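You operate a simulated robot arm through the tools that you are given. There is no shell and no other tool. Be economical: measure what you need, move in short steps, check, and stop when the job is done.

You run a simulated robot arm. Do the job below in one go: nothing can be reset, and whatever is moved stays where it is left.

Task
Sweep up the spilt dust at the silo and tip it into the silo tub.
Fine: black brush and purple pan, both back in their places; shut the drawer and lock the catch. Set down upright: black brush. What is to be rubbed or washed off counts as gone when no trace of it is left.

It is judged by the outcome, as a careful person would: the job done as asked, and still so three seconds after it is handed in. It fails if anything else is knocked over, pushed out of place, dropped, spilled or broken.

Robot
A 6-joint arm with a two-finger gripper, hanging from a carriage that runs on a gantry, over the field with the corners [-198.3, 131.8], [-198.5, -6.2], [11.5, -6.5], [11.7, 131.5] (x, y) and turns from -6.475 to 5.533 rad about z. Base frame: it is fixed where the carriage stands at the start and does not move with it; the origin is on the floor, on the carriage's upright axis, x ahead of it, y to its left, z up; the surface under the hand at the start is at about z = 62. Readings come in cm, rad, newtons and seconds.
With the tool pointing down near the work surface it reaches from about 10 to 40 cm from the robot's upright axis, wherever it stands. Its first joint turns from -2.897 to 2.897 rad. Places, roughly: silo catch [-10, 10, 70]; silo drawer [0, 20, 50]; silo gate [0, 0, 80]; silo stand top [50, -10, 60]; spilt dust [40, 0, 60]. Payload 2.45 kg.
The tool frame sits at the grasp point between the pads (the TCP): z along the fingers, y along the line on which they close. The tips reach 2.6 cm beyond it. The gripper opens to 9.6 cm. The gripper's body begins 6.9 cm behind the TCP.
Orientation is told as [roll, pitch, yaw] about the base's x, y, z axes, in that order, counted from this pose: with the fingers straight down and closing along the base's y, the tool's x points along the base's -x, its y along +y and its z along -z.

Tools
- The arm moves only by the tool nudge_tool. Its argument "increments" is a list that holds one entry, the list of rows, each a list of 7 numbers: the shift along the base's x, y, z in cm, then the turn, a rotation vector about the base's x, y, z in rad, then the opening, from 0 (shut) to 1 (fully open). In form: [[[tx, ty, tz, ax, ay, az, jaw], ...]]. A call has 1 to 12 rows; each row shifts and turns the commanded pose from where the row before left it. Each row takes 0.2 s and may step no farther than 5 cm and 0.15 rad from the row before; otherwise, or with a gripper value out of range, the whole call is refused. Where a pose cannot be reached the arm comes as near as it can. A force on the tool above 40 N (or 10 N above the force at the start of the call, whichever is more), or a blocked arm, ends the call early, and 0.2 s more pass. The fingers move at their own pace and stop on an object; they squeeze with about 24 N. The grip force told is the motor's: it shows also when the fingers shut on nothing. Time passes only in rows, and 0.2 s behind the last, so rows that do not move let the fingers close. It gives the time, the measured TCP pose, the force on the tool (base axes), the opening and the grip force at its end, in the units of the frame above (readings bear some noise), with the torque about the TCP (base axes, N m) and any sound that the robot's microphone picked up, and new pictures: "pictures" is both (left out), scene, wrist or none.
- Cameras (640 x 400 px; columns grow to the right, rows downward): "scene" is now at [25.21, 1.25, 166.53]; the picture's right is [0.39, -0.92, 0.00], its down [-0.86, -0.36, -0.36] and it looks along [0.33, 0.14, -0.93] (base axes); focal length 214 px, centre (320, 200). "wrist" rides on the gripper at [8.2, 0.3, -9.8] in the tool frame; the picture's right is [-0.04, 1.00, 0.00], its down [-0.73, -0.03, -0.68] and it looks along [-0.68, -0.03, 0.73] (tool axes); focal length 256 px, centre (320, 200). There is no depth. A picture from a camera that has moved, and an enlarged one, comes with that camera's place and axes in the base frame and with its lens. The place of the scene camera against the robot may be out by one fixed shift of up to 2.5 cm in any direction.
- move_column(by): slides the trunk up (or, below 0, down) by that many cm; the arm and the scene camera ride with it, the base frame stays. It gives what a move gives, with no picture.
- steer(legs): drives the robot by 1 to 6 legs, each [ahead, left, turn to the left] in cm, cm and rad, along the robot's own axes; the way and the turn of a leg run together, so that a leg with both is an arc; at most 150 cm and 3.142 rad a leg. The arm and the cameras ride along, it lands a little off, and it stops where it bumps. It keeps to its track: a leg is cut to what the track allows. It gives what a move gives, and a new picture of the scene camera.
- head_to(pan, tilt): turns the head with the scene camera to pan (to the left, within 2.705 rad either way) and tilt (down, from -0.506 to 1.204), counted from straight ahead of the robot. It gives what a move gives, and a new picture of the scene camera.
- zoom(camera, box): a new picture of the part [left, top, right, bottom] of that camera's present view, enlarged. It takes no simulated time.
- hand_in(): hands the job in; it is judged then, once.

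Work in short steps. Places have to be worked out from the pictures, the camera data and where the tool is seen: move nearer, look again, correct. Check each grasp and each placing, and mend what went wrong. You have 120 turns and 260 pictures in all, those below and enlarged ones among them. Open the gripper and draw the arm clear of the work before you hand the job in, unless the task says otherwise; then end with one line.

The tools are called by a JSON object that holds its "name" and its "arguments". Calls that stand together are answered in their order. nudge_tool: Moves the arm, as the interface text tells. Its arguments: {"type":"object","properties":{"increments":{"type":"array","items":{"type":"array","items":{"type":"array","items":{"type":"number"}}}},"pictures":{"type":"string","enum":["both","scene","wrist","none"]}},"required":["increments"]} The other tools are called the same way: move_column (by) slides the trunk up or down; steer (legs) drives the base; head_to (pan, tilt) turns the head that bears the scene camera; zoom (camera, box) takes an enlarged picture of a part of a camera's view; hand_in () hands the job in.

At the start:

```text
clock: 0.0
eef_pos: [43.89, 0.36, 97.87]
tool_rot: [0.0, 0.0, -0.001]
ft_force: [0.6, 0.0, -0.1]
torque: [-0.01, -0.02, -0.01]
gripper_width: 9.62
grasp_force: 0.1
trunk travel left (down, up): [-38.3, 21.9]
robot x, y, heading: [-0.06, 0.04, 0.003]
head pan, tilt: [0.4, 1.201]
```

scene: 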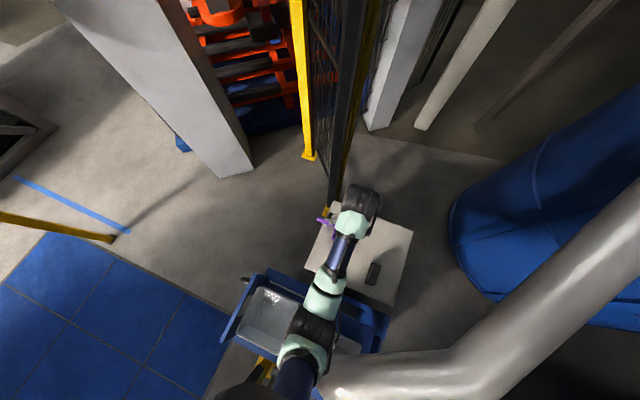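
wrist: 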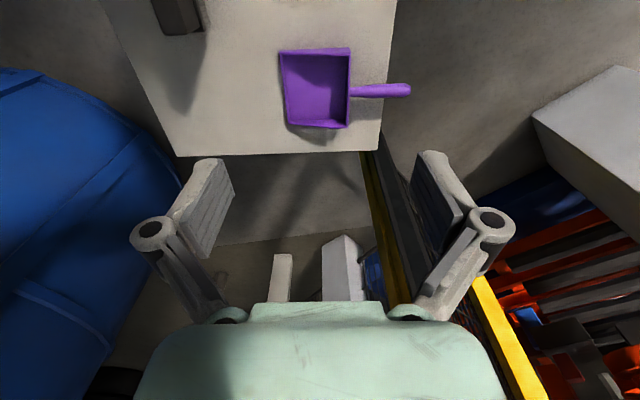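

The pictures show a stand top with the purple pan and black brush, plus a blue drawer on the left. I zoom in for detail on each.

{"name": "zoom", "arguments": {"camera": "scene", "box": [200, 180, 460, 400]}}

{"name": "zoom", "arguments": {"camera": "wrist", "box": [100, 0, 440, 200]}}

```text
1.82 times, centred on (330, 290) of scene
camera zoom: at [25.21, 1.25, 166.53], right [0.39, -0.92, 0.0], down [-0.86, -0.36, -0.36], along [0.33, 0.14, -0.93], focal length 390 px, centre (302, 36)
```

zoom: 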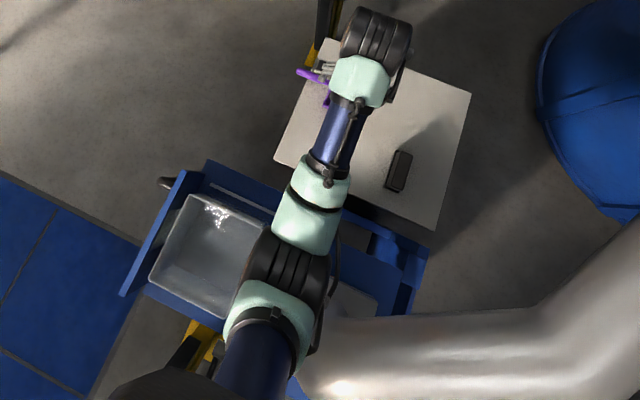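

```text
1.88 times, centred on (270, 100) of wrist
camera zoom: at [35.69, 0.77, 107.7], right [0.04, 1.0, 0.0], down [0.73, -0.03, 0.68], along [0.68, -0.03, -0.73], focal length 482 px, centre (414, 388)
```

zoom: 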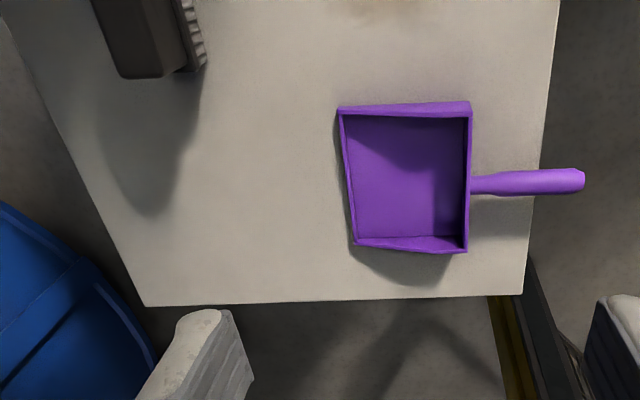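

The tub sits in the open drawer near (2,17), the pan near (52,0) and the brush near (41,-19). I look around with the head before moving.

{"name": "head_to", "arguments": {"pan": 1.6, "tilt": 1.2}}

{"name": "head_to", "arguments": {"pan": -0.6, "tilt": 1.2}}

{"name": "head_to", "arguments": {"pan": 2.7, "tilt": 1.1}}

```text
clock: 1.4
eef_pos: [44.02, 0.47, 97.76]
tool_rot: [0.0, -0.001, 0.001]
ft_force: [-1.4, -0.3, 0.4]
torque: [0.06, -0.02, -0.01]
gripper_width: 9.6
grasp_force: 0.1
trunk travel left (down, up): [-38.3, 21.9]
robot x, y, heading: [0.01, 0.02, 0.007]
head pan, tilt: [1.6, 1.201]
camera scene: at [19.9, 4.67, 166.53], right [1.0, 0.03, 0.0], down [0.03, -0.93, -0.36], along [-0.01, 0.36, -0.93], focal length 214 px, centre (320, 200)
```

scene: 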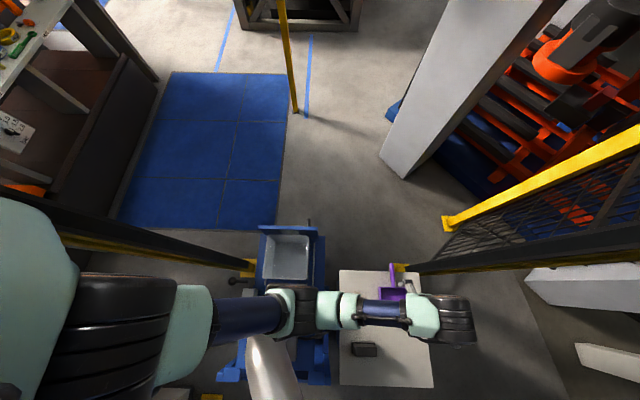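

```text
clock: 3.5
eef_pos: [43.89, 0.35, 97.68]
tool_rot: [0.0, -0.001, 0.001]
ft_force: [-0.9, -0.6, -0.5]
torque: [0.02, -0.01, 0.0]
gripper_width: 9.6
grasp_force: 0.1
trunk travel left (down, up): [-38.3, 21.9]
robot x, y, heading: [-0.3, -0.25, 0.004]
head pan, tilt: [-0.6, 1.201]
camera scene: at [24.68, -4.08, 166.53], right [-0.56, -0.83, 0.0], down [-0.77, 0.53, -0.36], along [0.3, -0.2, -0.93], focal length 214 px, centre (320, 200)
```

scene: 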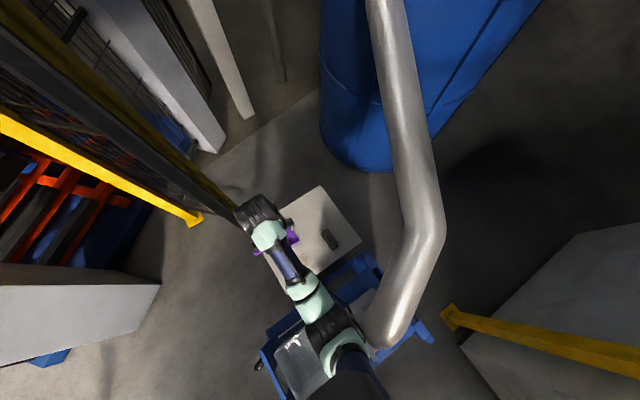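

```text
clock: 6.3
eef_pos: [43.88, 0.48, 97.78]
tool_rot: [0.001, -0.001, 0.001]
ft_force: [-0.6, -0.1, -0.2]
torque: [-0.01, 0.0, -0.03]
gripper_width: 9.62
grasp_force: 0.1
trunk travel left (down, up): [-38.3, 21.9]
robot x, y, heading: [-0.23, -0.22, -0.003]
head pan, tilt: [2.7, 1.1]
camera scene: at [14.35, 1.78, 167.12], right [0.43, 0.9, 0.0], down [0.81, -0.38, -0.45], along [-0.41, 0.19, -0.89], focal length 214 px, centre (320, 200)
```

scene: 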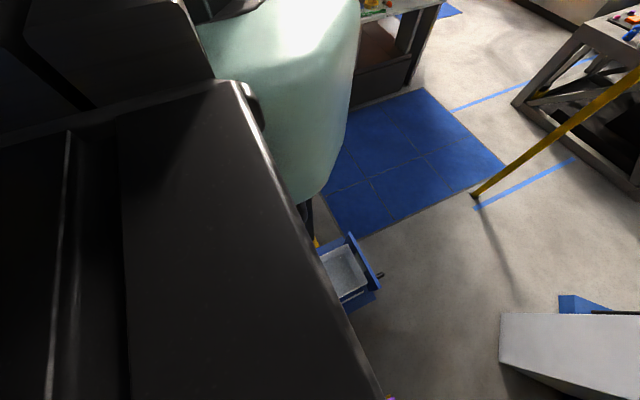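

Next a zoomed view with pan 1.6 to see the drawer, catch and stand.

{"name": "head_to", "arguments": {"pan": 1.6, "tilt": 1.2}}

{"name": "zoom", "arguments": {"camera": "scene", "box": [200, 210, 350, 400]}}

{"name": "zoom", "arguments": {"camera": "scene", "box": [320, 250, 480, 400]}}

```text
clock: 7.6
eef_pos: [43.88, 0.46, 97.88]
tool_rot: [0.001, 0.0, 0.001]
ft_force: [0.3, -0.2, 0.3]
torque: [-0.02, 0.0, -0.01]
gripper_width: 9.6
grasp_force: 0.1
trunk travel left (down, up): [-38.3, 21.9]
robot x, y, heading: [0.09, 0.15, -0.007]
head pan, tilt: [1.6, 1.201]
camera scene: at [19.89, 4.67, 166.53], right [1.0, 0.03, 0.0], down [0.03, -0.93, -0.36], along [-0.01, 0.36, -0.93], focal length 214 px, centre (320, 200)
```

scene: 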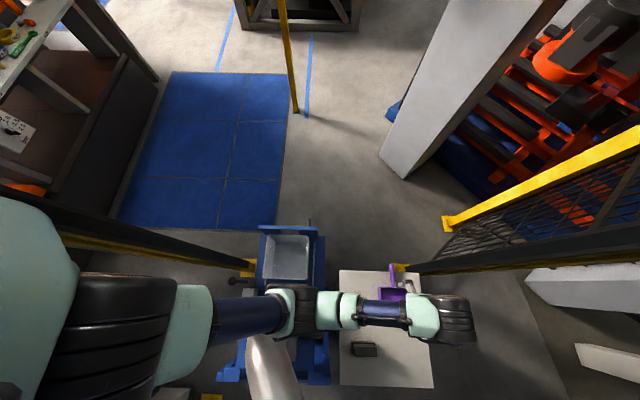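

```text
2.11 times, centred on (275, 305) of scene
camera zoom: at [19.89, 4.67, 166.53], right [1.0, 0.03, 0.0], down [0.03, -0.93, -0.36], along [-0.01, 0.36, -0.93], focal length 452 px, centre (415, -21)
```

zoom: 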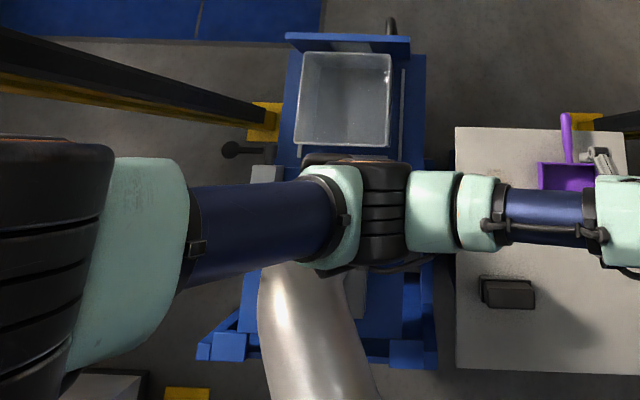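

```text
2.67 times, centred on (400, 325) of scene
camera zoom: at [19.89, 4.67, 166.53], right [1.0, 0.03, 0.0], down [0.03, -0.93, -0.36], along [-0.01, 0.36, -0.93], focal length 572 px, centre (107, -133)
```

zoom: 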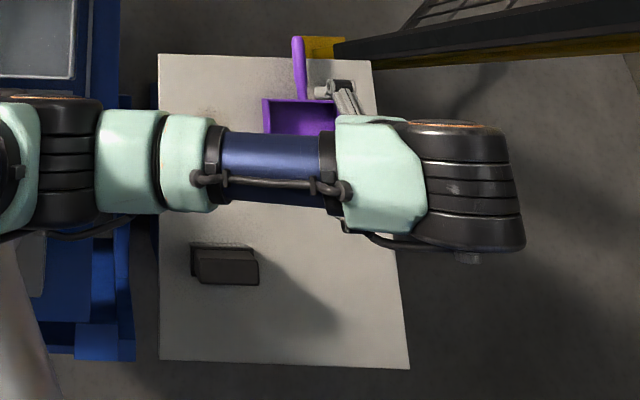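

I drive 45 cm to the left to clear the view and look back at the station.

{"name": "steer", "arguments": {"legs": [[0, 45, 0]]}}

{"name": "head_to", "arguments": {"pan": -1.5, "tilt": 0.95}}

```text
clock: 10.4
eef_pos: [44.27, 45.65, 97.83]
tool_rot: [0.0, -0.002, -0.014]
ft_force: [-0.9, 0.2, 0.0]
torque: [0.01, -0.02, -0.01]
gripper_width: 9.59
grasp_force: 0.2
trunk travel left (down, up): [-38.3, 21.9]
robot x, y, heading: [0.56, 45.3, -0.011]
head pan, tilt: [1.6, 1.201]
camera scene: at [20.29, 50.2, 166.53], right [1.0, 0.02, 0.0], down [0.01, -0.93, -0.36], along [-0.01, 0.36, -0.93], focal length 214 px, centre (320, 200)
```

scene: 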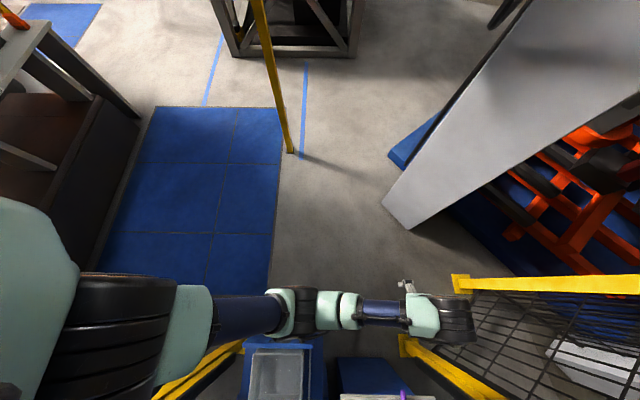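

```text
clock: 13.0
eef_pos: [44.17, 45.53, 97.82]
tool_rot: [0.0, 0.0, -0.014]
ft_force: [-0.8, -0.7, 0.1]
torque: [-0.03, -0.01, -0.03]
gripper_width: 9.59
grasp_force: 0.0
trunk travel left (down, up): [-38.3, 21.9]
robot x, y, heading: [0.34, 45.73, -0.019]
head pan, tilt: [-1.499, 0.949]
camera scene: at [20.8, 37.35, 168.15], right [-1.0, -0.06, 0.0], down [-0.05, 0.81, -0.58], along [0.03, -0.58, -0.81], focal length 214 px, centre (320, 200)
```

scene: 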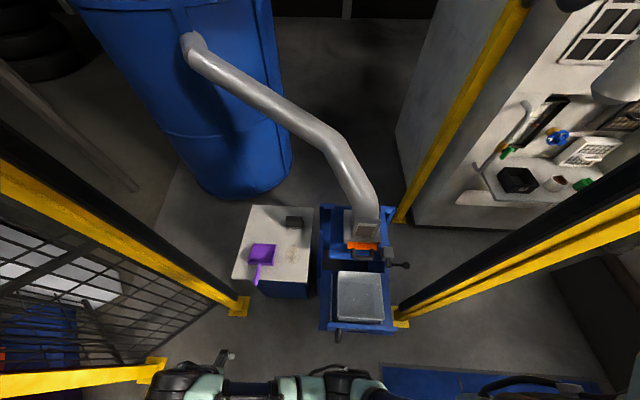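

Good view; I zoom in on the station.

{"name": "zoom", "arguments": {"camera": "scene", "box": [220, 190, 320, 310]}}

{"name": "zoom", "arguments": {"camera": "scene", "box": [310, 190, 420, 345]}}

{"name": "zoom", "arguments": {"camera": "scene", "box": [335, 215, 415, 275]}}

```text
3.33 times, centred on (270, 250) of scene
camera zoom: at [20.8, 37.35, 168.15], right [-1.0, -0.06, 0.0], down [-0.05, 0.81, -0.58], along [0.03, -0.58, -0.81], focal length 715 px, centre (487, 33)
```

zoom: 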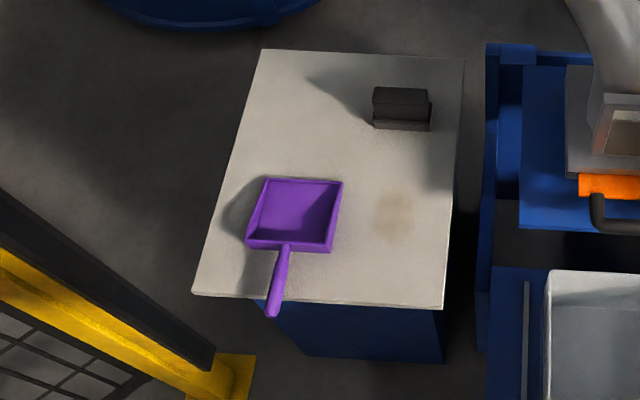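

```text
2.58 times, centred on (365, 268) of scene
camera zoom: at [20.8, 37.35, 168.15], right [-1.0, -0.06, 0.0], down [-0.05, 0.81, -0.58], along [0.03, -0.58, -0.81], focal length 554 px, centre (204, 26)
```

zoom: 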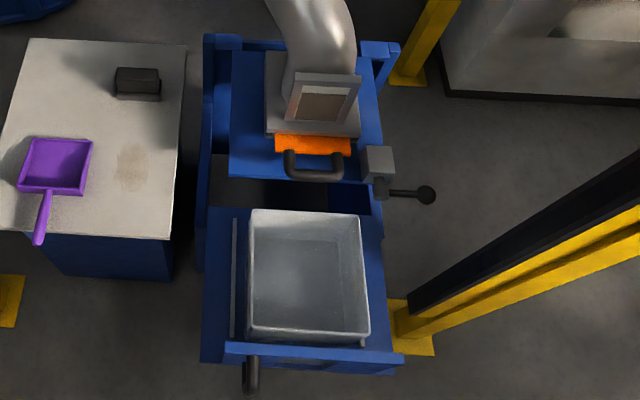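

```text
6.67 times, centred on (375, 245) of scene
camera zoom: at [20.8, 37.35, 168.15], right [-1.0, -0.06, 0.0], down [-0.05, 0.81, -0.58], along [0.03, -0.58, -0.81], focal length 1430 px, centre (-47, -100)
```

zoom: 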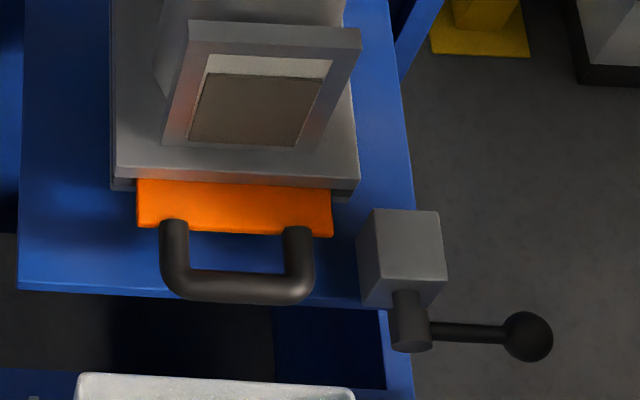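

The gate (orange) is closed, the catch lever points to -x, and the drawer is open towards +y. Dust lies near (37,-3), and the pan's open lip faces -y. I drive to about (10,0) and pull the arm in, so the wrist camera looks at the dust.

{"name": "steer", "arguments": {"legs": [[9.5, -45, 0.015]]}}

{"name": "nudge_tool", "arguments": {"increments": [[[-4, 0, 0, 0, 0, 0, 1], [-4, 0, 0, 0, 0, 0, 1], [-4, -1, 0, 0, 0, 0, 1], [-4, -1, 0, 0, 0, 0, 1]]], "pictures": "wrist"}}

```text
clock: 15.7
eef_pos: [53.74, 3.25, 97.86]
tool_rot: [-0.001, 0.001, 0.014]
ft_force: [0.3, -0.1, -0.7]
torque: [0.02, -0.03, 0.01]
gripper_width: 9.59
grasp_force: 0.1
trunk travel left (down, up): [-38.3, 21.9]
robot x, y, heading: [9.76, 2.56, 0.011]
head pan, tilt: [-1.499, 0.949]
camera scene: at [30.48, -5.64, 168.15], right [-1.0, -0.08, 0.0], down [-0.07, 0.81, -0.58], along [0.05, -0.58, -0.81], focal length 214 px, centre (320, 200)
```

scene: 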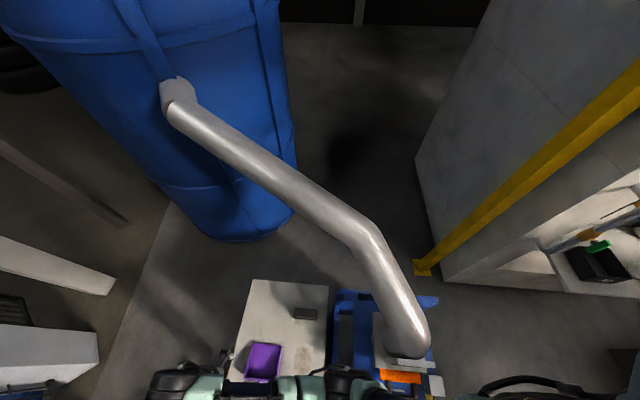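

```text
clock: 16.7
eef_pos: [38.27, 0.89, 94.9]
tool_rot: [0.0, -0.006, 0.012]
ft_force: [1.5, 0.2, -0.4]
torque: [-0.03, 0.05, -0.04]
gripper_width: 9.61
grasp_force: 0.1
out of reach, approached as far as the arm can: row 1, 2, 3, 4
trunk travel left (down, up): [-38.3, 21.9]
robot x, y, heading: [9.99, 1.81, 0.013]
head pan, tilt: [-1.499, 0.949]
camera wrist: at [30.06, 1.21, 104.73], right [0.03, 1.0, 0.0], down [0.73, -0.02, 0.68], along [0.68, -0.02, -0.73], focal length 256 px, centre (320, 200)
```

wrist: 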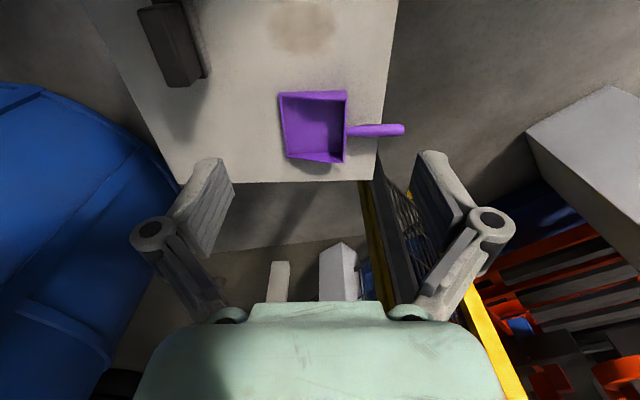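

Dust and both tools are visible. I zoom in for details.

{"name": "zoom", "arguments": {"camera": "wrist", "box": [100, 0, 420, 190]}}

```text
2.00 times, centred on (260, 95) of wrist
camera zoom: at [30.06, 1.21, 104.73], right [0.03, 1.0, 0.0], down [0.73, -0.02, 0.68], along [0.68, -0.02, -0.73], focal length 512 px, centre (440, 410)
```

zoom: 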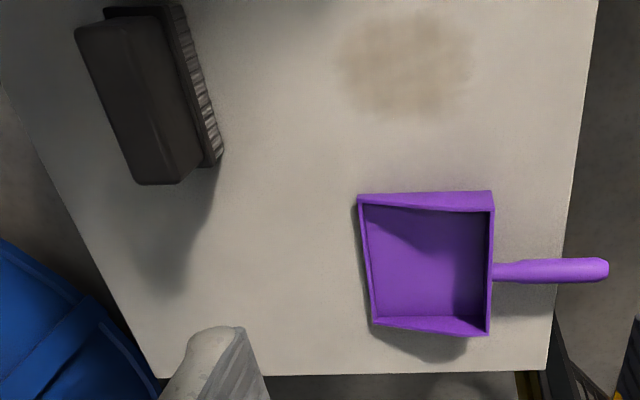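

Estimates: dust x 34–40, y -6…3; pan x 46–58, y -6…5 with the handle to y≈15; brush upright near (38.5,-19), its length along x. I go above the brush for a closer look.

{"name": "nudge_tool", "arguments": {"increments": [[[0, -4, -2, 0, 0, 0, 1], [0, -4, -2, 0, 0, 0, 1], [0, -4, -2, 0, 0, 0, 1], [-2, -4, -3, 0, 0, 0, 1], [-3, -3, -3, 0, 0, 0, 1]]], "pictures": "both"}}

```text
refused: row 4 steps farther than a row can; nothing moved
```

The step was too long; I shorten it.

{"name": "nudge_tool", "arguments": {"increments": [[[0, -4, -2, 0, 0, 0, 1], [0, -4, -2, 0, 0, 0, 1], [0, -4, -2, 0, 0, 0, 1], [-2, -3, -3, 0, 0, 0, 1], [-2, -3, -3, 0, 0, 0, 1]]], "pictures": "both"}}

```text
clock: 17.9
eef_pos: [34.38, -16.94, 82.96]
tool_rot: [0.0, -0.002, 0.013]
ft_force: [0.5, -0.2, 0.6]
torque: [-0.01, 0.02, 0.06]
gripper_width: 9.62
grasp_force: 0.1
trunk travel left (down, up): [-38.3, 21.9]
robot x, y, heading: [10.03, 2.19, 0.014]
head pan, tilt: [-1.499, 0.949]
camera scene: at [30.48, -5.64, 168.15], right [-1.0, -0.08, 0.0], down [-0.07, 0.81, -0.58], along [0.05, -0.58, -0.81], focal length 214 px, centre (320, 200)
camera wrist: at [26.27, -16.62, 92.86], right [0.03, 1.0, 0.0], down [0.73, -0.02, 0.68], along [0.68, -0.02, -0.73], focal length 256 px, centre (320, 200)
```

scene: 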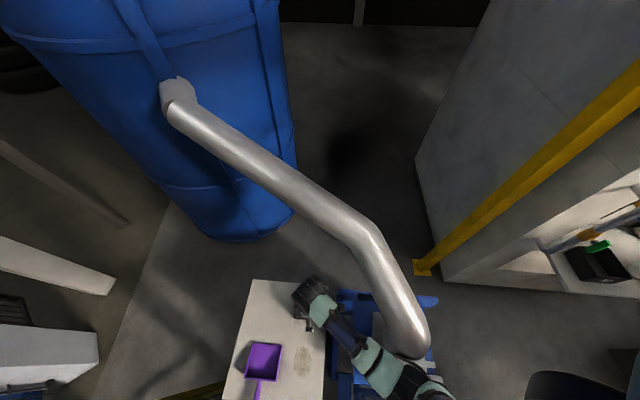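
wrist: 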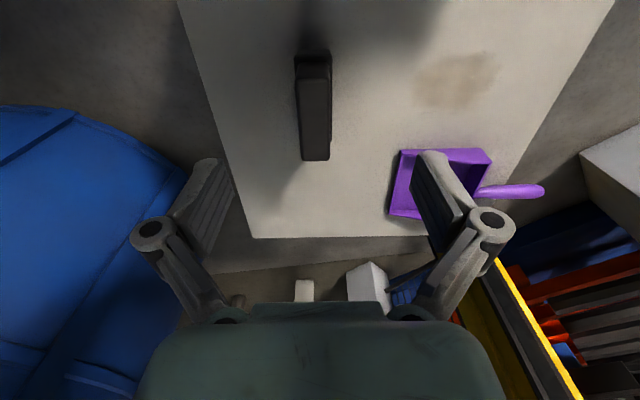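

The brush centre is about (38.5,-17.5), its top at z≈68.5. I move above it and check before going down.

{"name": "nudge_tool", "arguments": {"increments": [[[2, -0.3, -3, 0, 0, 0, 1], [2.1, -0.3, -4, 0, 0, 0, 1], [0, 0, -2, 0, 0, 0, 1]]], "pictures": "wrist"}}

```text
clock: 18.7
eef_pos: [38.54, -17.53, 73.82]
tool_rot: [0.0, 0.001, 0.012]
ft_force: [0.4, -0.1, 0.1]
torque: [-0.01, 0.0, 0.01]
gripper_width: 9.61
grasp_force: 0.1
trunk travel left (down, up): [-38.3, 21.9]
robot x, y, heading: [9.89, 2.33, 0.015]
head pan, tilt: [-1.499, 0.949]
camera wrist: at [30.3, -17.24, 83.8], right [0.03, 1.0, 0.0], down [0.73, -0.02, 0.68], along [0.68, -0.02, -0.73], focal length 256 px, centre (320, 200)
```

wrist: 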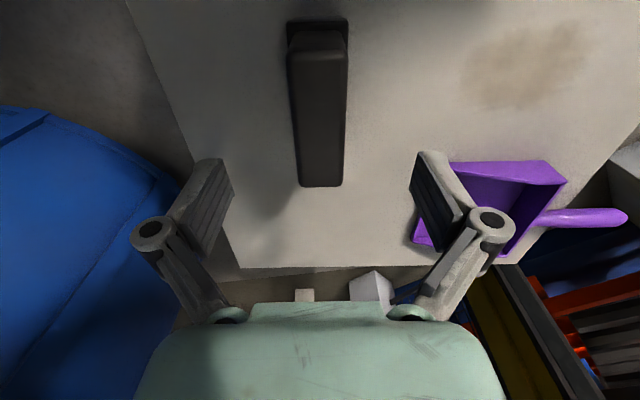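

Well aligned. I descend to z≈67 and close.

{"name": "nudge_tool", "arguments": {"increments": [[[0, 0, -3, 0, 0, 0, 1], [0, 0, -2, 0, 0, 0, 1], [0, 0, -1.6, 0, 0, 0, 1], [0, 0, 0, 0, 0, 0, 0], [0, 0, 0, 0, 0, 0, 0], [0, 0, 0, 0, 0, 0, 0], [0, 0, 0, 0, 0, 0, 0]]], "pictures": "wrist"}}

```text
clock: 20.3
eef_pos: [38.55, -17.06, 67.08]
tool_rot: [0.0, 0.0, 0.013]
ft_force: [0.8, -0.3, 0.3]
torque: [0.01, -0.05, 0.01]
gripper_width: 3.01
grasp_force: 24.0
trunk travel left (down, up): [-38.3, 21.9]
robot x, y, heading: [9.37, 2.2, 0.012]
head pan, tilt: [-1.499, 0.949]
camera wrist: at [30.34, -16.83, 77.03], right [0.03, 1.0, 0.0], down [0.73, -0.02, 0.68], along [0.68, -0.02, -0.73], focal length 256 px, centre (320, 200)
```

wrist: 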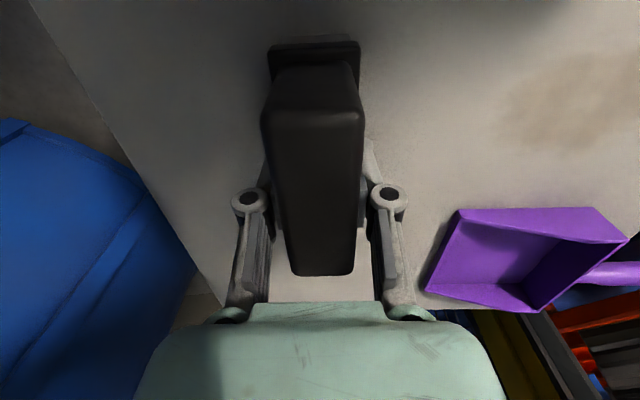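

Gripped (3.0 cm). I lift and carry the brush to the +y side of the dust.

{"name": "nudge_tool", "arguments": {"increments": [[[0, 0, 3, 0, 0, 0, 0], [0, 0, 3, 0, 0, 0, 0], [-0.5, 4.8, 0, 0, 0, 0, 0], [-0.5, 4.8, 0, 0, 0, 0, 0], [-0.5, 4.8, 0, 0, 0, 0, 0], [0, 4.8, 0, 0, 0, 0, 0], [0, 4.8, 0, 0, 0, 0, 0], [0, 0, -2, 0, 0, 0, 0], [0, 0, -2, 0, 0, 0, 0]]], "pictures": "both"}}

```text
clock: 22.3
eef_pos: [36.81, 6.9, 69.11]
tool_rot: [0.0, -0.001, 0.01]
ft_force: [0.0, -0.2, -1.0]
torque: [0.01, 0.01, 0.02]
gripper_width: 3.03
grasp_force: 23.7
trunk travel left (down, up): [-38.3, 21.9]
robot x, y, heading: [9.7, 2.07, 0.013]
head pan, tilt: [-1.499, 0.949]
camera scene: at [30.49, -5.65, 168.15], right [-1.0, -0.08, 0.0], down [-0.07, 0.81, -0.58], along [0.05, -0.58, -0.81], focal length 214 px, centre (320, 200)
camera wrist: at [28.76, 7.26, 79.03], right [0.03, 1.0, 0.0], down [0.73, -0.02, 0.68], along [0.68, -0.02, -0.73], focal length 256 px, centre (320, 200)
```

scene: 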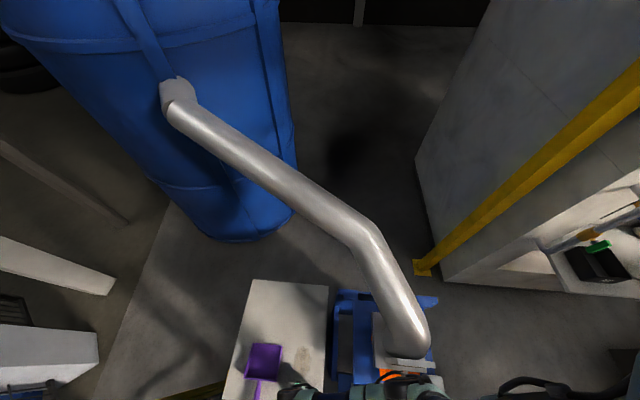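
wrist: 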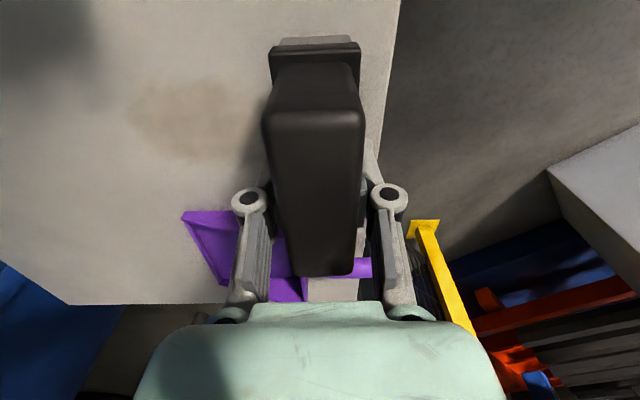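

The brush is over the clear strip beside the dust. I lower it to contact (-2.2) and watch the force.

{"name": "nudge_tool", "arguments": {"increments": [[[0, 0, -1.5, 0, 0, 0, 0], [0, 0, -0.5, 0, 0, 0, 0], [0, 0, -0.3, 0, 0, 0, 0]]], "pictures": "none"}}

```text
clock: 23.1
eef_pos: [37.01, 6.93, 66.98]
tool_rot: [0.001, -0.002, 0.012]
ft_force: [-3.1, 3.3, 23.1]
torque: [0.09, 0.18, 0.05]
gripper_width: 3.02
grasp_force: 24.1
trunk travel left (down, up): [-38.3, 21.9]
robot x, y, heading: [9.96, 2.24, 0.014]
head pan, tilt: [-1.499, 0.949]
```

23 N is more than needed, so I ease up slightly and sweep 3 cm as a test.

{"name": "nudge_tool", "arguments": {"increments": [[[0, 0, 0.15, 0, 0, 0, 0], [0, -1, 0, 0, 0, 0, 0], [0, -1, 0, 0, 0, 0, 0], [0, -1, 0, 0, 0, 0, 0]]], "pictures": "wrist"}}

```text
clock: 24.1
eef_pos: [36.88, 3.64, 67.02]
tool_rot: [0.002, 0.0, 0.012]
ft_force: [0.6, 0.4, -0.7]
torque: [-0.02, 0.0, -0.02]
gripper_width: 3.01
grasp_force: 24.1
trunk travel left (down, up): [-38.3, 21.9]
robot x, y, heading: [10.02, 2.38, 0.016]
head pan, tilt: [-1.499, 0.949]
camera wrist: at [28.55, 3.92, 76.94], right [0.03, 1.0, 0.0], down [0.73, -0.02, 0.68], along [0.68, -0.02, -0.73], focal length 256 px, centre (320, 200)
```

wrist: 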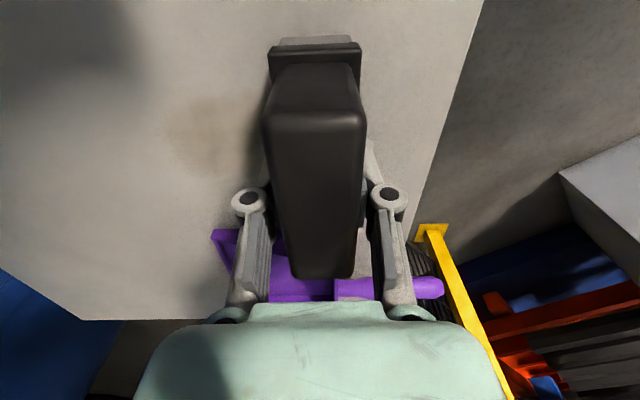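

Contact is now nearly zero. I lift, go back, lower 0.08 further than this, and sweep to y≈-6.

{"name": "nudge_tool", "arguments": {"increments": [[[0, 0, 0.5, 0, 0, 0, 0], [0, 3, 0, 0, 0, 0, 0], [0, 0, -0.58, 0, 0, 0, 0], [0, -1.3, 0, 0, 0, 0, 0], [0, -1.3, 0, 0, 0, 0, 0], [0, -1.3, 0, 0, 0, 0, 0], [0, -1.3, 0, 0, 0, 0, 0]]], "pictures": "wrist"}}

```text
clock: 25.7
eef_pos: [36.94, 1.32, 67.01]
tool_rot: [0.001, 0.0, 0.013]
ft_force: [-0.3, 0.1, 0.2]
torque: [-0.01, -0.01, 0.01]
gripper_width: 3.03
grasp_force: 23.6
trunk travel left (down, up): [-38.3, 21.9]
robot x, y, heading: [9.54, 2.44, 0.011]
head pan, tilt: [-1.499, 0.949]
camera wrist: at [28.71, 1.71, 76.94], right [0.03, 1.0, 0.0], down [0.73, -0.02, 0.68], along [0.68, -0.02, -0.73], focal length 256 px, centre (320, 200)
```

wrist: 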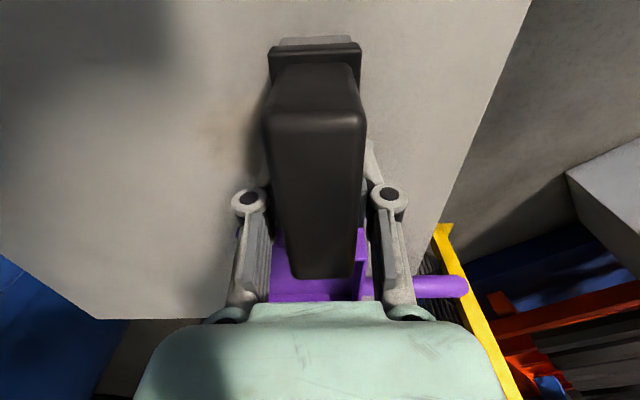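

Force is still about 0, so I lower in small steps to find light contact.

{"name": "nudge_tool", "arguments": {"increments": [[[0, 0, -0.1, 0, 0, 0, 0]]], "pictures": "none"}}

{"name": "nudge_tool", "arguments": {"increments": [[[0, 0, -0.08, 0, 0, 0, 0]]], "pictures": "none"}}

```text
clock: 26.1
eef_pos: [36.83, 1.4, 67.01]
tool_rot: [0.0, 0.0, 0.011]
ft_force: [-3.8, 0.2, 14.3]
torque: [-0.03, -0.09, 0.02]
gripper_width: 3.0
grasp_force: 24.3
trunk travel left (down, up): [-38.3, 21.9]
robot x, y, heading: [9.63, 2.15, 0.012]
head pan, tilt: [-1.499, 0.949]
```

```text
clock: 26.5
eef_pos: [36.88, 1.51, 67.06]
tool_rot: [0.0, 0.0, 0.011]
ft_force: [-1.8, -0.9, 19.1]
torque: [0.0, 0.13, 0.01]
gripper_width: 3.0
grasp_force: 24.3
trunk travel left (down, up): [-38.3, 21.9]
robot x, y, heading: [9.62, 2.44, 0.011]
head pan, tilt: [-1.499, 0.949]
```

Contact found. I return to the start side and sweep with about 10 N down to y≈-6.

{"name": "nudge_tool", "arguments": {"increments": [[[0, 0, 0.6, 0, 0, 0, 0], [0, 4.3, 0, 0, 0, 0, 0], [0, 0, -0.52, 0, 0, 0, 0], [0, -1.3, 0, 0, 0, 0, 0], [0, -1.3, 0, 0, 0, 0, 0], [0, -1.3, 0, 0, 0, 0, 0], [0, -1.3, 0, 0, 0, 0, 0], [0, -1.3, 0, 0, 0, 0, 0]]], "pictures": "wrist"}}

```text
clock: 28.3
eef_pos: [36.94, -0.63, 66.94]
tool_rot: [0.0, 0.001, 0.013]
ft_force: [-0.6, 0.5, -0.5]
torque: [0.0, 0.03, 0.02]
gripper_width: 3.01
grasp_force: 23.9
trunk travel left (down, up): [-38.3, 21.9]
robot x, y, heading: [10.07, 2.51, 0.012]
head pan, tilt: [-1.499, 0.949]
camera wrist: at [28.77, -0.45, 76.9], right [0.03, 1.0, 0.0], down [0.73, -0.02, 0.68], along [0.68, -0.02, -0.73], focal length 256 px, centre (320, 200)
```

wrist: 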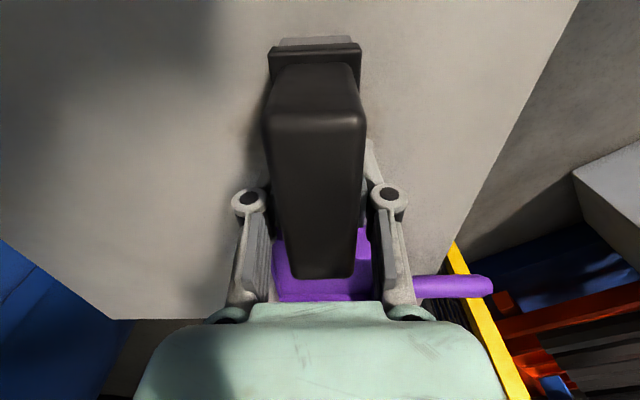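

Little dust is visible beside the brush, so I lift it and inspect the surface.

{"name": "nudge_tool", "arguments": {"increments": [[[0, 0, 3, 0, 0, 0, 0], [0, 0, 4, 0, 0, 0, 0], [-3, 4, 3, 0, 0, 0, 0]]], "pictures": "both"}}

{"name": "zoom", "arguments": {"camera": "scene", "box": [220, 270, 340, 400]}}

```text
refused: row 3 steps farther than a row can; nothing moved
```

```text
3.08 times, centred on (280, 335) of scene
camera zoom: at [30.48, -5.65, 168.14], right [-1.0, -0.08, 0.0], down [-0.07, 0.81, -0.58], along [0.05, -0.58, -0.81], focal length 660 px, centre (443, -215)
```

zoom: 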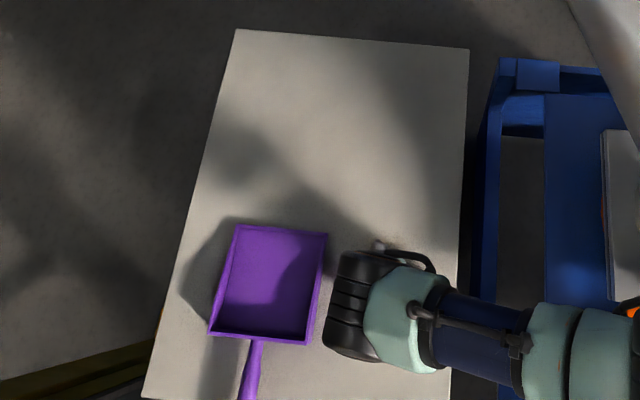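

I lift in shorter steps and look.

{"name": "nudge_tool", "arguments": {"increments": [[[0, 0, 3, 0, 0, 0, 0], [0, 2, 4, 0, 0, 0, 0], [0, 4, 2, 0, 0, 0, 0], [0, 4, 0, 0, 0, 0, 0]]], "pictures": "both"}}

{"name": "zoom", "arguments": {"camera": "scene", "box": [220, 270, 340, 400]}}

```text
clock: 29.3
eef_pos: [36.91, 9.24, 75.63]
tool_rot: [0.001, -0.001, 0.012]
ft_force: [0.1, 1.0, -1.0]
torque: [0.01, -0.02, -0.04]
gripper_width: 3.02
grasp_force: 24.3
trunk travel left (down, up): [-38.3, 21.9]
robot x, y, heading: [9.98, 2.27, 0.009]
head pan, tilt: [-1.499, 0.949]
camera scene: at [30.49, -5.64, 168.15], right [-1.0, -0.08, 0.0], down [-0.07, 0.81, -0.58], along [0.05, -0.58, -0.81], focal length 214 px, centre (320, 200)
camera wrist: at [28.67, 9.52, 85.57], right [0.03, 1.0, 0.0], down [0.73, -0.02, 0.68], along [0.68, -0.02, -0.73], focal length 256 px, centre (320, 200)
```

scene: 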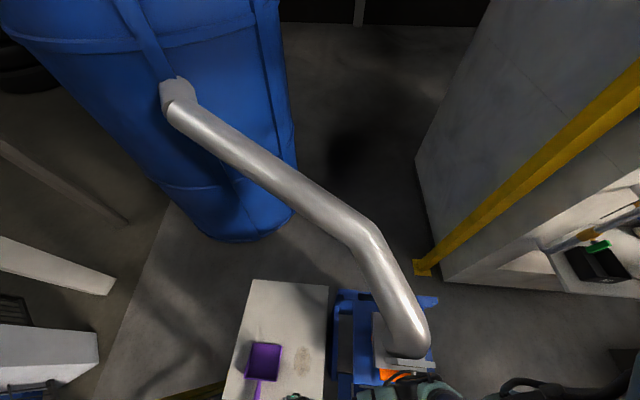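
wrist: 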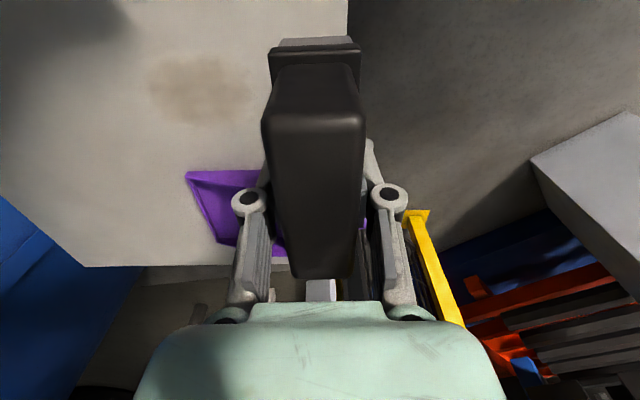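

```text
3.08 times, centred on (280, 335) of scene
camera zoom: at [30.49, -5.64, 168.15], right [-1.0, -0.08, 0.0], down [-0.07, 0.81, -0.58], along [0.05, -0.58, -0.81], focal length 660 px, centre (443, -215)
```

zoom: 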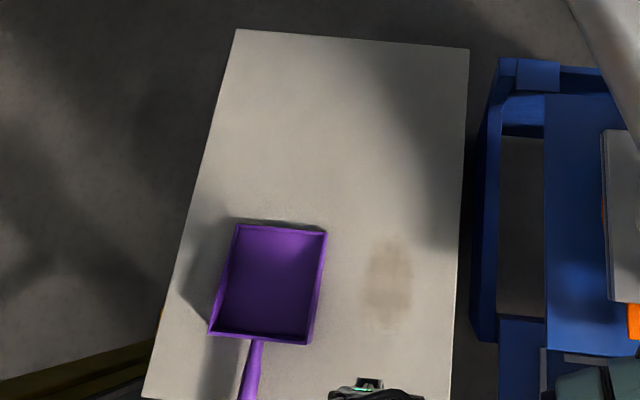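

The dust has hardly moved, so those sweeps were nearly without contact. I go back and press more firmly, with force checks.

{"name": "nudge_tool", "arguments": {"increments": [[[0, -2.7, -3, 0, 0, 0, 0], [0, 0, -4, 0, 0, 0, 0], [0, 0, -1.7, 0, 0, 0, 0], [0, 0, -0.4, 0, 0, 0, 0], [0, -0.5, 0, 0, 0, 0, 0]]], "pictures": "none"}}

{"name": "nudge_tool", "arguments": {"increments": [[[0, -0.7, 0, 0, 0, 0, 0], [0, -0.7, 0, 0, 0, 0, 0], [0, -0.7, 0, 0, 0, 0, 0]]], "pictures": "none"}}

```text
clock: 30.4
eef_pos: [36.9, 6.69, 66.91]
tool_rot: [-0.001, 0.0, 0.013]
ft_force: [-8.9, -1.0, 33.8]
torque: [-0.01, 0.26, 0.03]
gripper_width: 2.99
grasp_force: 24.8
trunk travel left (down, up): [-38.3, 21.9]
robot x, y, heading: [10.29, 1.81, 0.013]
head pan, tilt: [-1.499, 0.949]
stopped in row 5: the force on the tool passed its limit at 48 N (the readings are from after the stop); the commanded pose is now the measured one
```

```text
clock: 31.1
eef_pos: [36.85, 4.79, 66.98]
tool_rot: [0.001, -0.002, 0.012]
ft_force: [1.2, 5.2, 11.5]
torque: [0.14, 0.18, -0.07]
gripper_width: 3.01
grasp_force: 24.7
trunk travel left (down, up): [-38.3, 21.9]
robot x, y, heading: [9.95, 2.09, 0.008]
head pan, tilt: [-1.499, 0.949]
```

Now there is real contact: about 11 N down and 5 N of drag. I continue the sweep.

{"name": "nudge_tool", "arguments": {"increments": [[[0, -0.8, 0, 0, 0, 0, 0], [0, -0.8, 0, 0, 0, 0, 0], [0, -0.8, 0, 0, 0, 0, 0], [0, -0.8, 0, 0, 0, 0, 0], [0, -0.8, 0, 0, 0, 0, 0], [0, -0.8, 0, 0, 0, 0, 0]]], "pictures": "wrist"}}

```text
clock: 32.5
eef_pos: [37.11, 0.12, 66.85]
tool_rot: [0.001, -0.004, 0.013]
ft_force: [2.7, 8.6, 31.5]
torque: [0.28, 0.21, -0.12]
gripper_width: 3.01
grasp_force: 23.4
trunk travel left (down, up): [-38.3, 21.9]
robot x, y, heading: [9.9, 1.96, 0.014]
head pan, tilt: [-1.499, 0.949]
camera wrist: at [28.85, 0.33, 76.8], right [0.03, 1.0, 0.0], down [0.73, -0.02, 0.68], along [0.68, -0.02, -0.73], focal length 256 px, centre (320, 200)
```

wrist: 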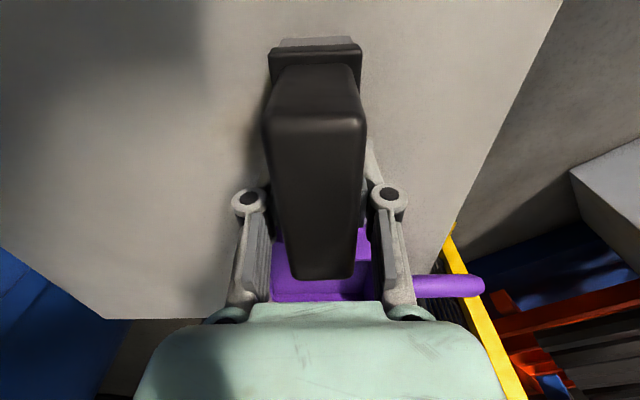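

Force is up to 31 N; I raise slightly and continue to y≈-6, then lift to inspect.

{"name": "nudge_tool", "arguments": {"increments": [[[0, -0.4, 0.1, 0, 0, 0, 0], [0, -0.8, 0, 0, 0, 0, 0], [0, -0.8, 0, 0, 0, 0, 0], [0, -0.8, 0.03, 0, 0, 0, 0], [0, -0.8, 0, 0, 0, 0, 0], [0, -0.8, 0, 0, 0, 0, 0], [0, -0.8, 0, 0, 0, 0, 0]]], "pictures": "none"}}

{"name": "nudge_tool", "arguments": {"increments": [[[0, 0, 3, 0, 0, 0, 0], [0, 2, 4, 0, 0, 0, 0], [0, 4.5, 1, 0, 0, 0, 0], [0, 4.5, 0, 0, 0, 0, 0], [0, 4, 0, 0, 0, 0, 0]]], "pictures": "wrist"}}

{"name": "zoom", "arguments": {"camera": "scene", "box": [220, 270, 340, 400]}}

```text
clock: 34.1
eef_pos: [37.09, -5.1, 67.0]
tool_rot: [0.002, -0.002, 0.01]
ft_force: [-0.9, 5.2, 16.3]
torque: [0.11, 0.03, -0.06]
gripper_width: 3.0
grasp_force: 24.0
trunk travel left (down, up): [-38.3, 21.9]
robot x, y, heading: [9.69, 2.12, 0.009]
head pan, tilt: [-1.499, 0.949]
```

```text
clock: 35.4
eef_pos: [37.11, 9.84, 75.07]
tool_rot: [0.001, 0.001, 0.013]
ft_force: [-0.3, -0.9, -1.0]
torque: [0.04, -0.03, -0.01]
gripper_width: 2.99
grasp_force: 24.0
trunk travel left (down, up): [-38.3, 21.9]
robot x, y, heading: [9.76, 2.37, 0.008]
head pan, tilt: [-1.499, 0.949]
camera wrist: at [28.85, 10.12, 84.95], right [0.03, 1.0, 0.0], down [0.73, -0.02, 0.68], along [0.68, -0.02, -0.73], focal length 256 px, centre (320, 200)
```

wrist: 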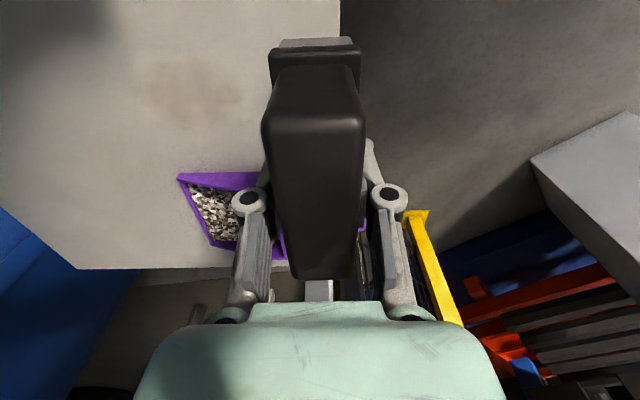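

```text
3.08 times, centred on (280, 335) of scene
camera zoom: at [30.47, -5.64, 168.15], right [-1.0, -0.08, 0.0], down [-0.07, 0.81, -0.58], along [0.05, -0.58, -0.81], focal length 660 px, centre (443, -215)
```

zoom: 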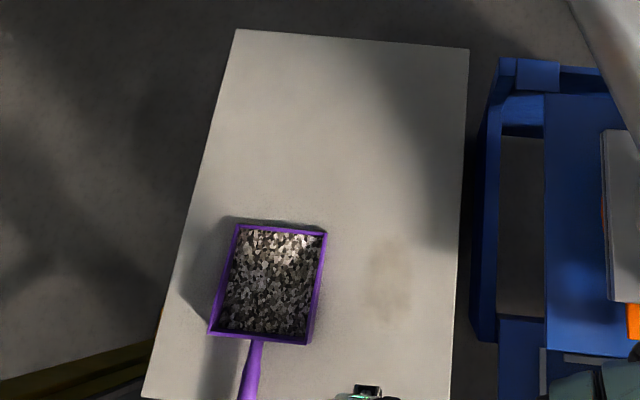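

The pan filled as the stain faded, so sweeping with contact is enough. I keep scrubbing back and forth until no trace is left.

{"name": "nudge_tool", "arguments": {"increments": [[[-0.3, -4.5, -1.5, 0, 0, 0, 0], [0, 0, -4, 0, 0, 0, 0], [0, 0, -2.4, 0, 0, 0, 0], [0, -0.3, -0.15, 0, 0, 0, 0], [0, -0.8, 0, 0, 0, 0, 0], [0, -0.8, 0, 0, 0, 0, 0]]], "pictures": "none"}}

{"name": "nudge_tool", "arguments": {"increments": [[[0, -1, 0, 0, 0, 0, 0], [0, -1, 0, 0, 0, 0, 0], [0, -1, 0, 0, 0, 0, 0], [0, -1, 0, 0, 0, 0, 0], [0, -1, 0, 0, 0, 0, 0], [0, -1, 0, 0, 0, 0, 0], [0, -1, 0, 0, 0, 0, 0], [0, -1, 0, 0, 0, 0, 0], [0, -1, 0, 0, 0, 0, 0]]], "pictures": "none"}}

```text
clock: 36.8
eef_pos: [36.66, 3.29, 66.92]
tool_rot: [0.002, -0.002, 0.011]
ft_force: [-0.3, 5.1, 18.5]
torque: [0.13, 0.26, -0.07]
gripper_width: 3.0
grasp_force: 24.4
trunk travel left (down, up): [-38.3, 21.9]
robot x, y, heading: [10.05, 2.04, 0.009]
head pan, tilt: [-1.499, 0.949]
```

```text
clock: 37.7
eef_pos: [36.97, -0.35, 66.97]
tool_rot: [0.001, -0.005, 0.013]
ft_force: [-2.1, 3.6, 23.4]
torque: [0.05, 0.5, -0.16]
gripper_width: 3.03
grasp_force: 23.9
trunk travel left (down, up): [-38.3, 21.9]
robot x, y, heading: [10.09, 1.92, 0.014]
head pan, tilt: [-1.499, 0.949]
stopped in row 4: the force on the tool passed its limit at 44 N (the readings are from after the stop); the commanded pose is now the measured one
```

Continuing slightly lighter down to y≈-7, then back.

{"name": "nudge_tool", "arguments": {"increments": [[[0, -0.8, 0.05, 0, 0, 0, 0], [0, -0.8, 0, 0, 0, 0, 0], [0, -0.8, 0, 0, 0, 0, 0], [0, -0.8, 0, 0, 0, 0, 0], [0, -0.8, 0, 0, 0, 0, 0], [0, -0.8, 0, 0, 0, 0, 0], [0, -0.8, 0, 0, 0, 0, 0], [0, -0.8, 0, 0, 0, 0, 0]]], "pictures": "none"}}

{"name": "nudge_tool", "arguments": {"increments": [[[0, 0.8, 0, 0, 0, 0, 0], [0, 0.8, 0, 0, 0, 0, 0], [0, 0.8, 0, 0, 0, 0, 0], [0, 0.8, 0, 0, 0, 0, 0], [0, 0.8, 0, 0, 0, 0, 0], [0, 0.8, 0, 0, 0, 0, 0], [0, 0.8, 0, 0, 0, 0, 0], [0, 0.8, 0, 0, 0, 0, 0], [0, 0.8, 0, 0, 0, 0, 0], [0, 0.8, 0, 0, 0, 0, 0], [0, 0.8, 0, 0, 0, 0, 0], [0, 0.8, 0, 0, 0, 0, 0]]], "pictures": "none"}}

```text
clock: 38.4
eef_pos: [37.1, -2.1, 67.05]
tool_rot: [0.003, -0.007, 0.012]
ft_force: [-0.7, 4.3, 24.0]
torque: [0.11, 0.6, -0.17]
gripper_width: 3.02
grasp_force: 23.9
trunk travel left (down, up): [-38.3, 21.9]
robot x, y, heading: [9.58, 2.13, 0.009]
head pan, tilt: [-1.499, 0.949]
stopped in row 3: the force on the tool passed its limit at 42 N (the readings are from after the stop); the commanded pose is now the measured one
```

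```text
clock: 40.5
eef_pos: [37.26, 5.0, 66.92]
tool_rot: [0.0, -0.008, 0.01]
ft_force: [-2.7, -4.8, 24.0]
torque: [-0.13, 0.39, 0.13]
gripper_width: 2.98
grasp_force: 24.3
trunk travel left (down, up): [-38.3, 21.9]
robot x, y, heading: [9.7, 2.42, 0.012]
head pan, tilt: [-1.499, 0.949]
stopped in row 10: the force on the tool passed its limit at 42 N (the readings are from after the stop); the commanded pose is now the measured one
```

Raising a little (0.12) and sweeping the full way to -7.

{"name": "nudge_tool", "arguments": {"increments": [[[0, -0.3, 0.12, 0, 0.006, 0, 0], [0, -0.9, 0, 0, 0, 0, 0], [0, -0.9, 0, 0, 0, 0, 0], [0, -0.9, 0, 0, 0, 0, 0], [0, -0.9, 0, 0, 0, 0, 0], [0, -0.9, 0, 0, 0, 0, 0], [0, -0.9, 0.03, 0, 0, 0, 0], [0, -0.9, 0, 0, 0, 0, 0], [0, -0.9, 0, 0, 0, 0, 0], [0, -0.9, 0, 0, 0, 0, 0], [0, -0.9, 0, 0, 0, 0, 0], [0, -0.9, 0, 0, 0, 0, 0]]], "pictures": "none"}}

{"name": "nudge_tool", "arguments": {"increments": [[[0, -0.8, 0, 0, 0, 0, 0], [0, -0.8, 0, 0, 0, 0, 0], [0, 0.8, 0, 0, 0, 0, 0], [0, 0.8, 0, 0, 0, 0, 0], [0, 0.8, 0, 0, 0, 0, 0], [0, 0.8, 0, 0, 0, 0, 0], [0, 0.8, 0, 0, 0, 0, 0], [0, 0.8, 0, 0, 0, 0, 0], [0, 0.8, 0, 0, 0, 0, 0], [0, 0.8, 0, 0, 0, 0, 0], [0, 0.8, 0, 0, 0, 0, 0], [0, 0.8, 0, 0, 0, 0, 0]]], "pictures": "none"}}

{"name": "nudge_tool", "arguments": {"increments": [[[0, 0, 3, 0, 0, 0, 0], [0, 2, 4, 0, 0, 0, 0], [0, 4.5, 1, 0, 0, 0, 0], [0, 4, 0, 0, 0, 0, 0]]], "pictures": "wrist"}}

{"name": "zoom", "arguments": {"camera": "scene", "box": [220, 270, 340, 400]}}

```text
clock: 43.1
eef_pos: [36.9, -4.84, 67.29]
tool_rot: [0.002, -0.001, 0.012]
ft_force: [-0.6, -0.6, -0.8]
torque: [0.0, -0.01, 0.01]
gripper_width: 3.01
grasp_force: 23.9
trunk travel left (down, up): [-38.3, 21.9]
robot x, y, heading: [9.19, 2.34, 0.013]
head pan, tilt: [-1.499, 0.949]
```

```text
clock: 45.7
eef_pos: [37.12, 1.38, 66.9]
tool_rot: [0.001, 0.001, 0.012]
ft_force: [0.4, -1.5, 5.7]
torque: [-0.06, -0.24, -0.04]
gripper_width: 3.02
grasp_force: 24.2
trunk travel left (down, up): [-38.3, 21.9]
robot x, y, heading: [9.96, 2.16, 0.013]
head pan, tilt: [-1.499, 0.949]
```

```text
clock: 46.7
eef_pos: [36.75, 11.88, 74.81]
tool_rot: [0.001, 0.003, 0.011]
ft_force: [-0.5, 0.0, -0.5]
torque: [0.01, 0.0, 0.0]
gripper_width: 3.0
grasp_force: 24.5
trunk travel left (down, up): [-38.3, 21.9]
robot x, y, heading: [9.61, 2.4, 0.016]
head pan, tilt: [-1.499, 0.949]
camera wrist: at [28.61, 12.12, 84.79], right [0.03, 1.0, 0.0], down [0.73, -0.02, 0.68], along [0.68, -0.02, -0.74], focal length 256 px, centre (320, 200)
```

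wrist: 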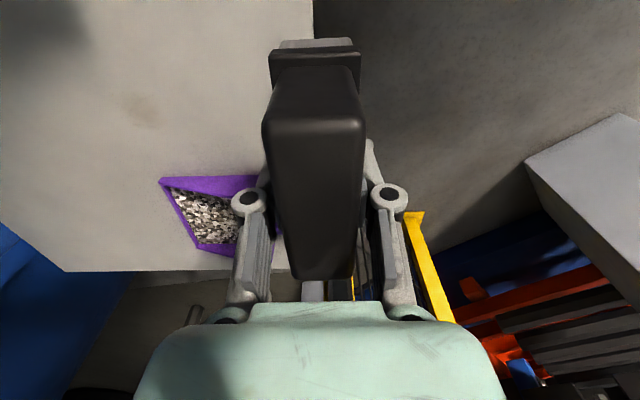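

```text
3.08 times, centred on (280, 335) of scene
camera zoom: at [30.47, -5.62, 168.14], right [-1.0, -0.08, 0.0], down [-0.07, 0.81, -0.58], along [0.05, -0.58, -0.81], focal length 660 px, centre (443, -215)
```

zoom: 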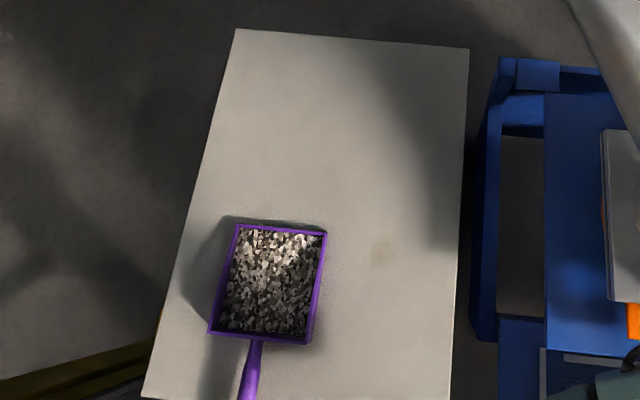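

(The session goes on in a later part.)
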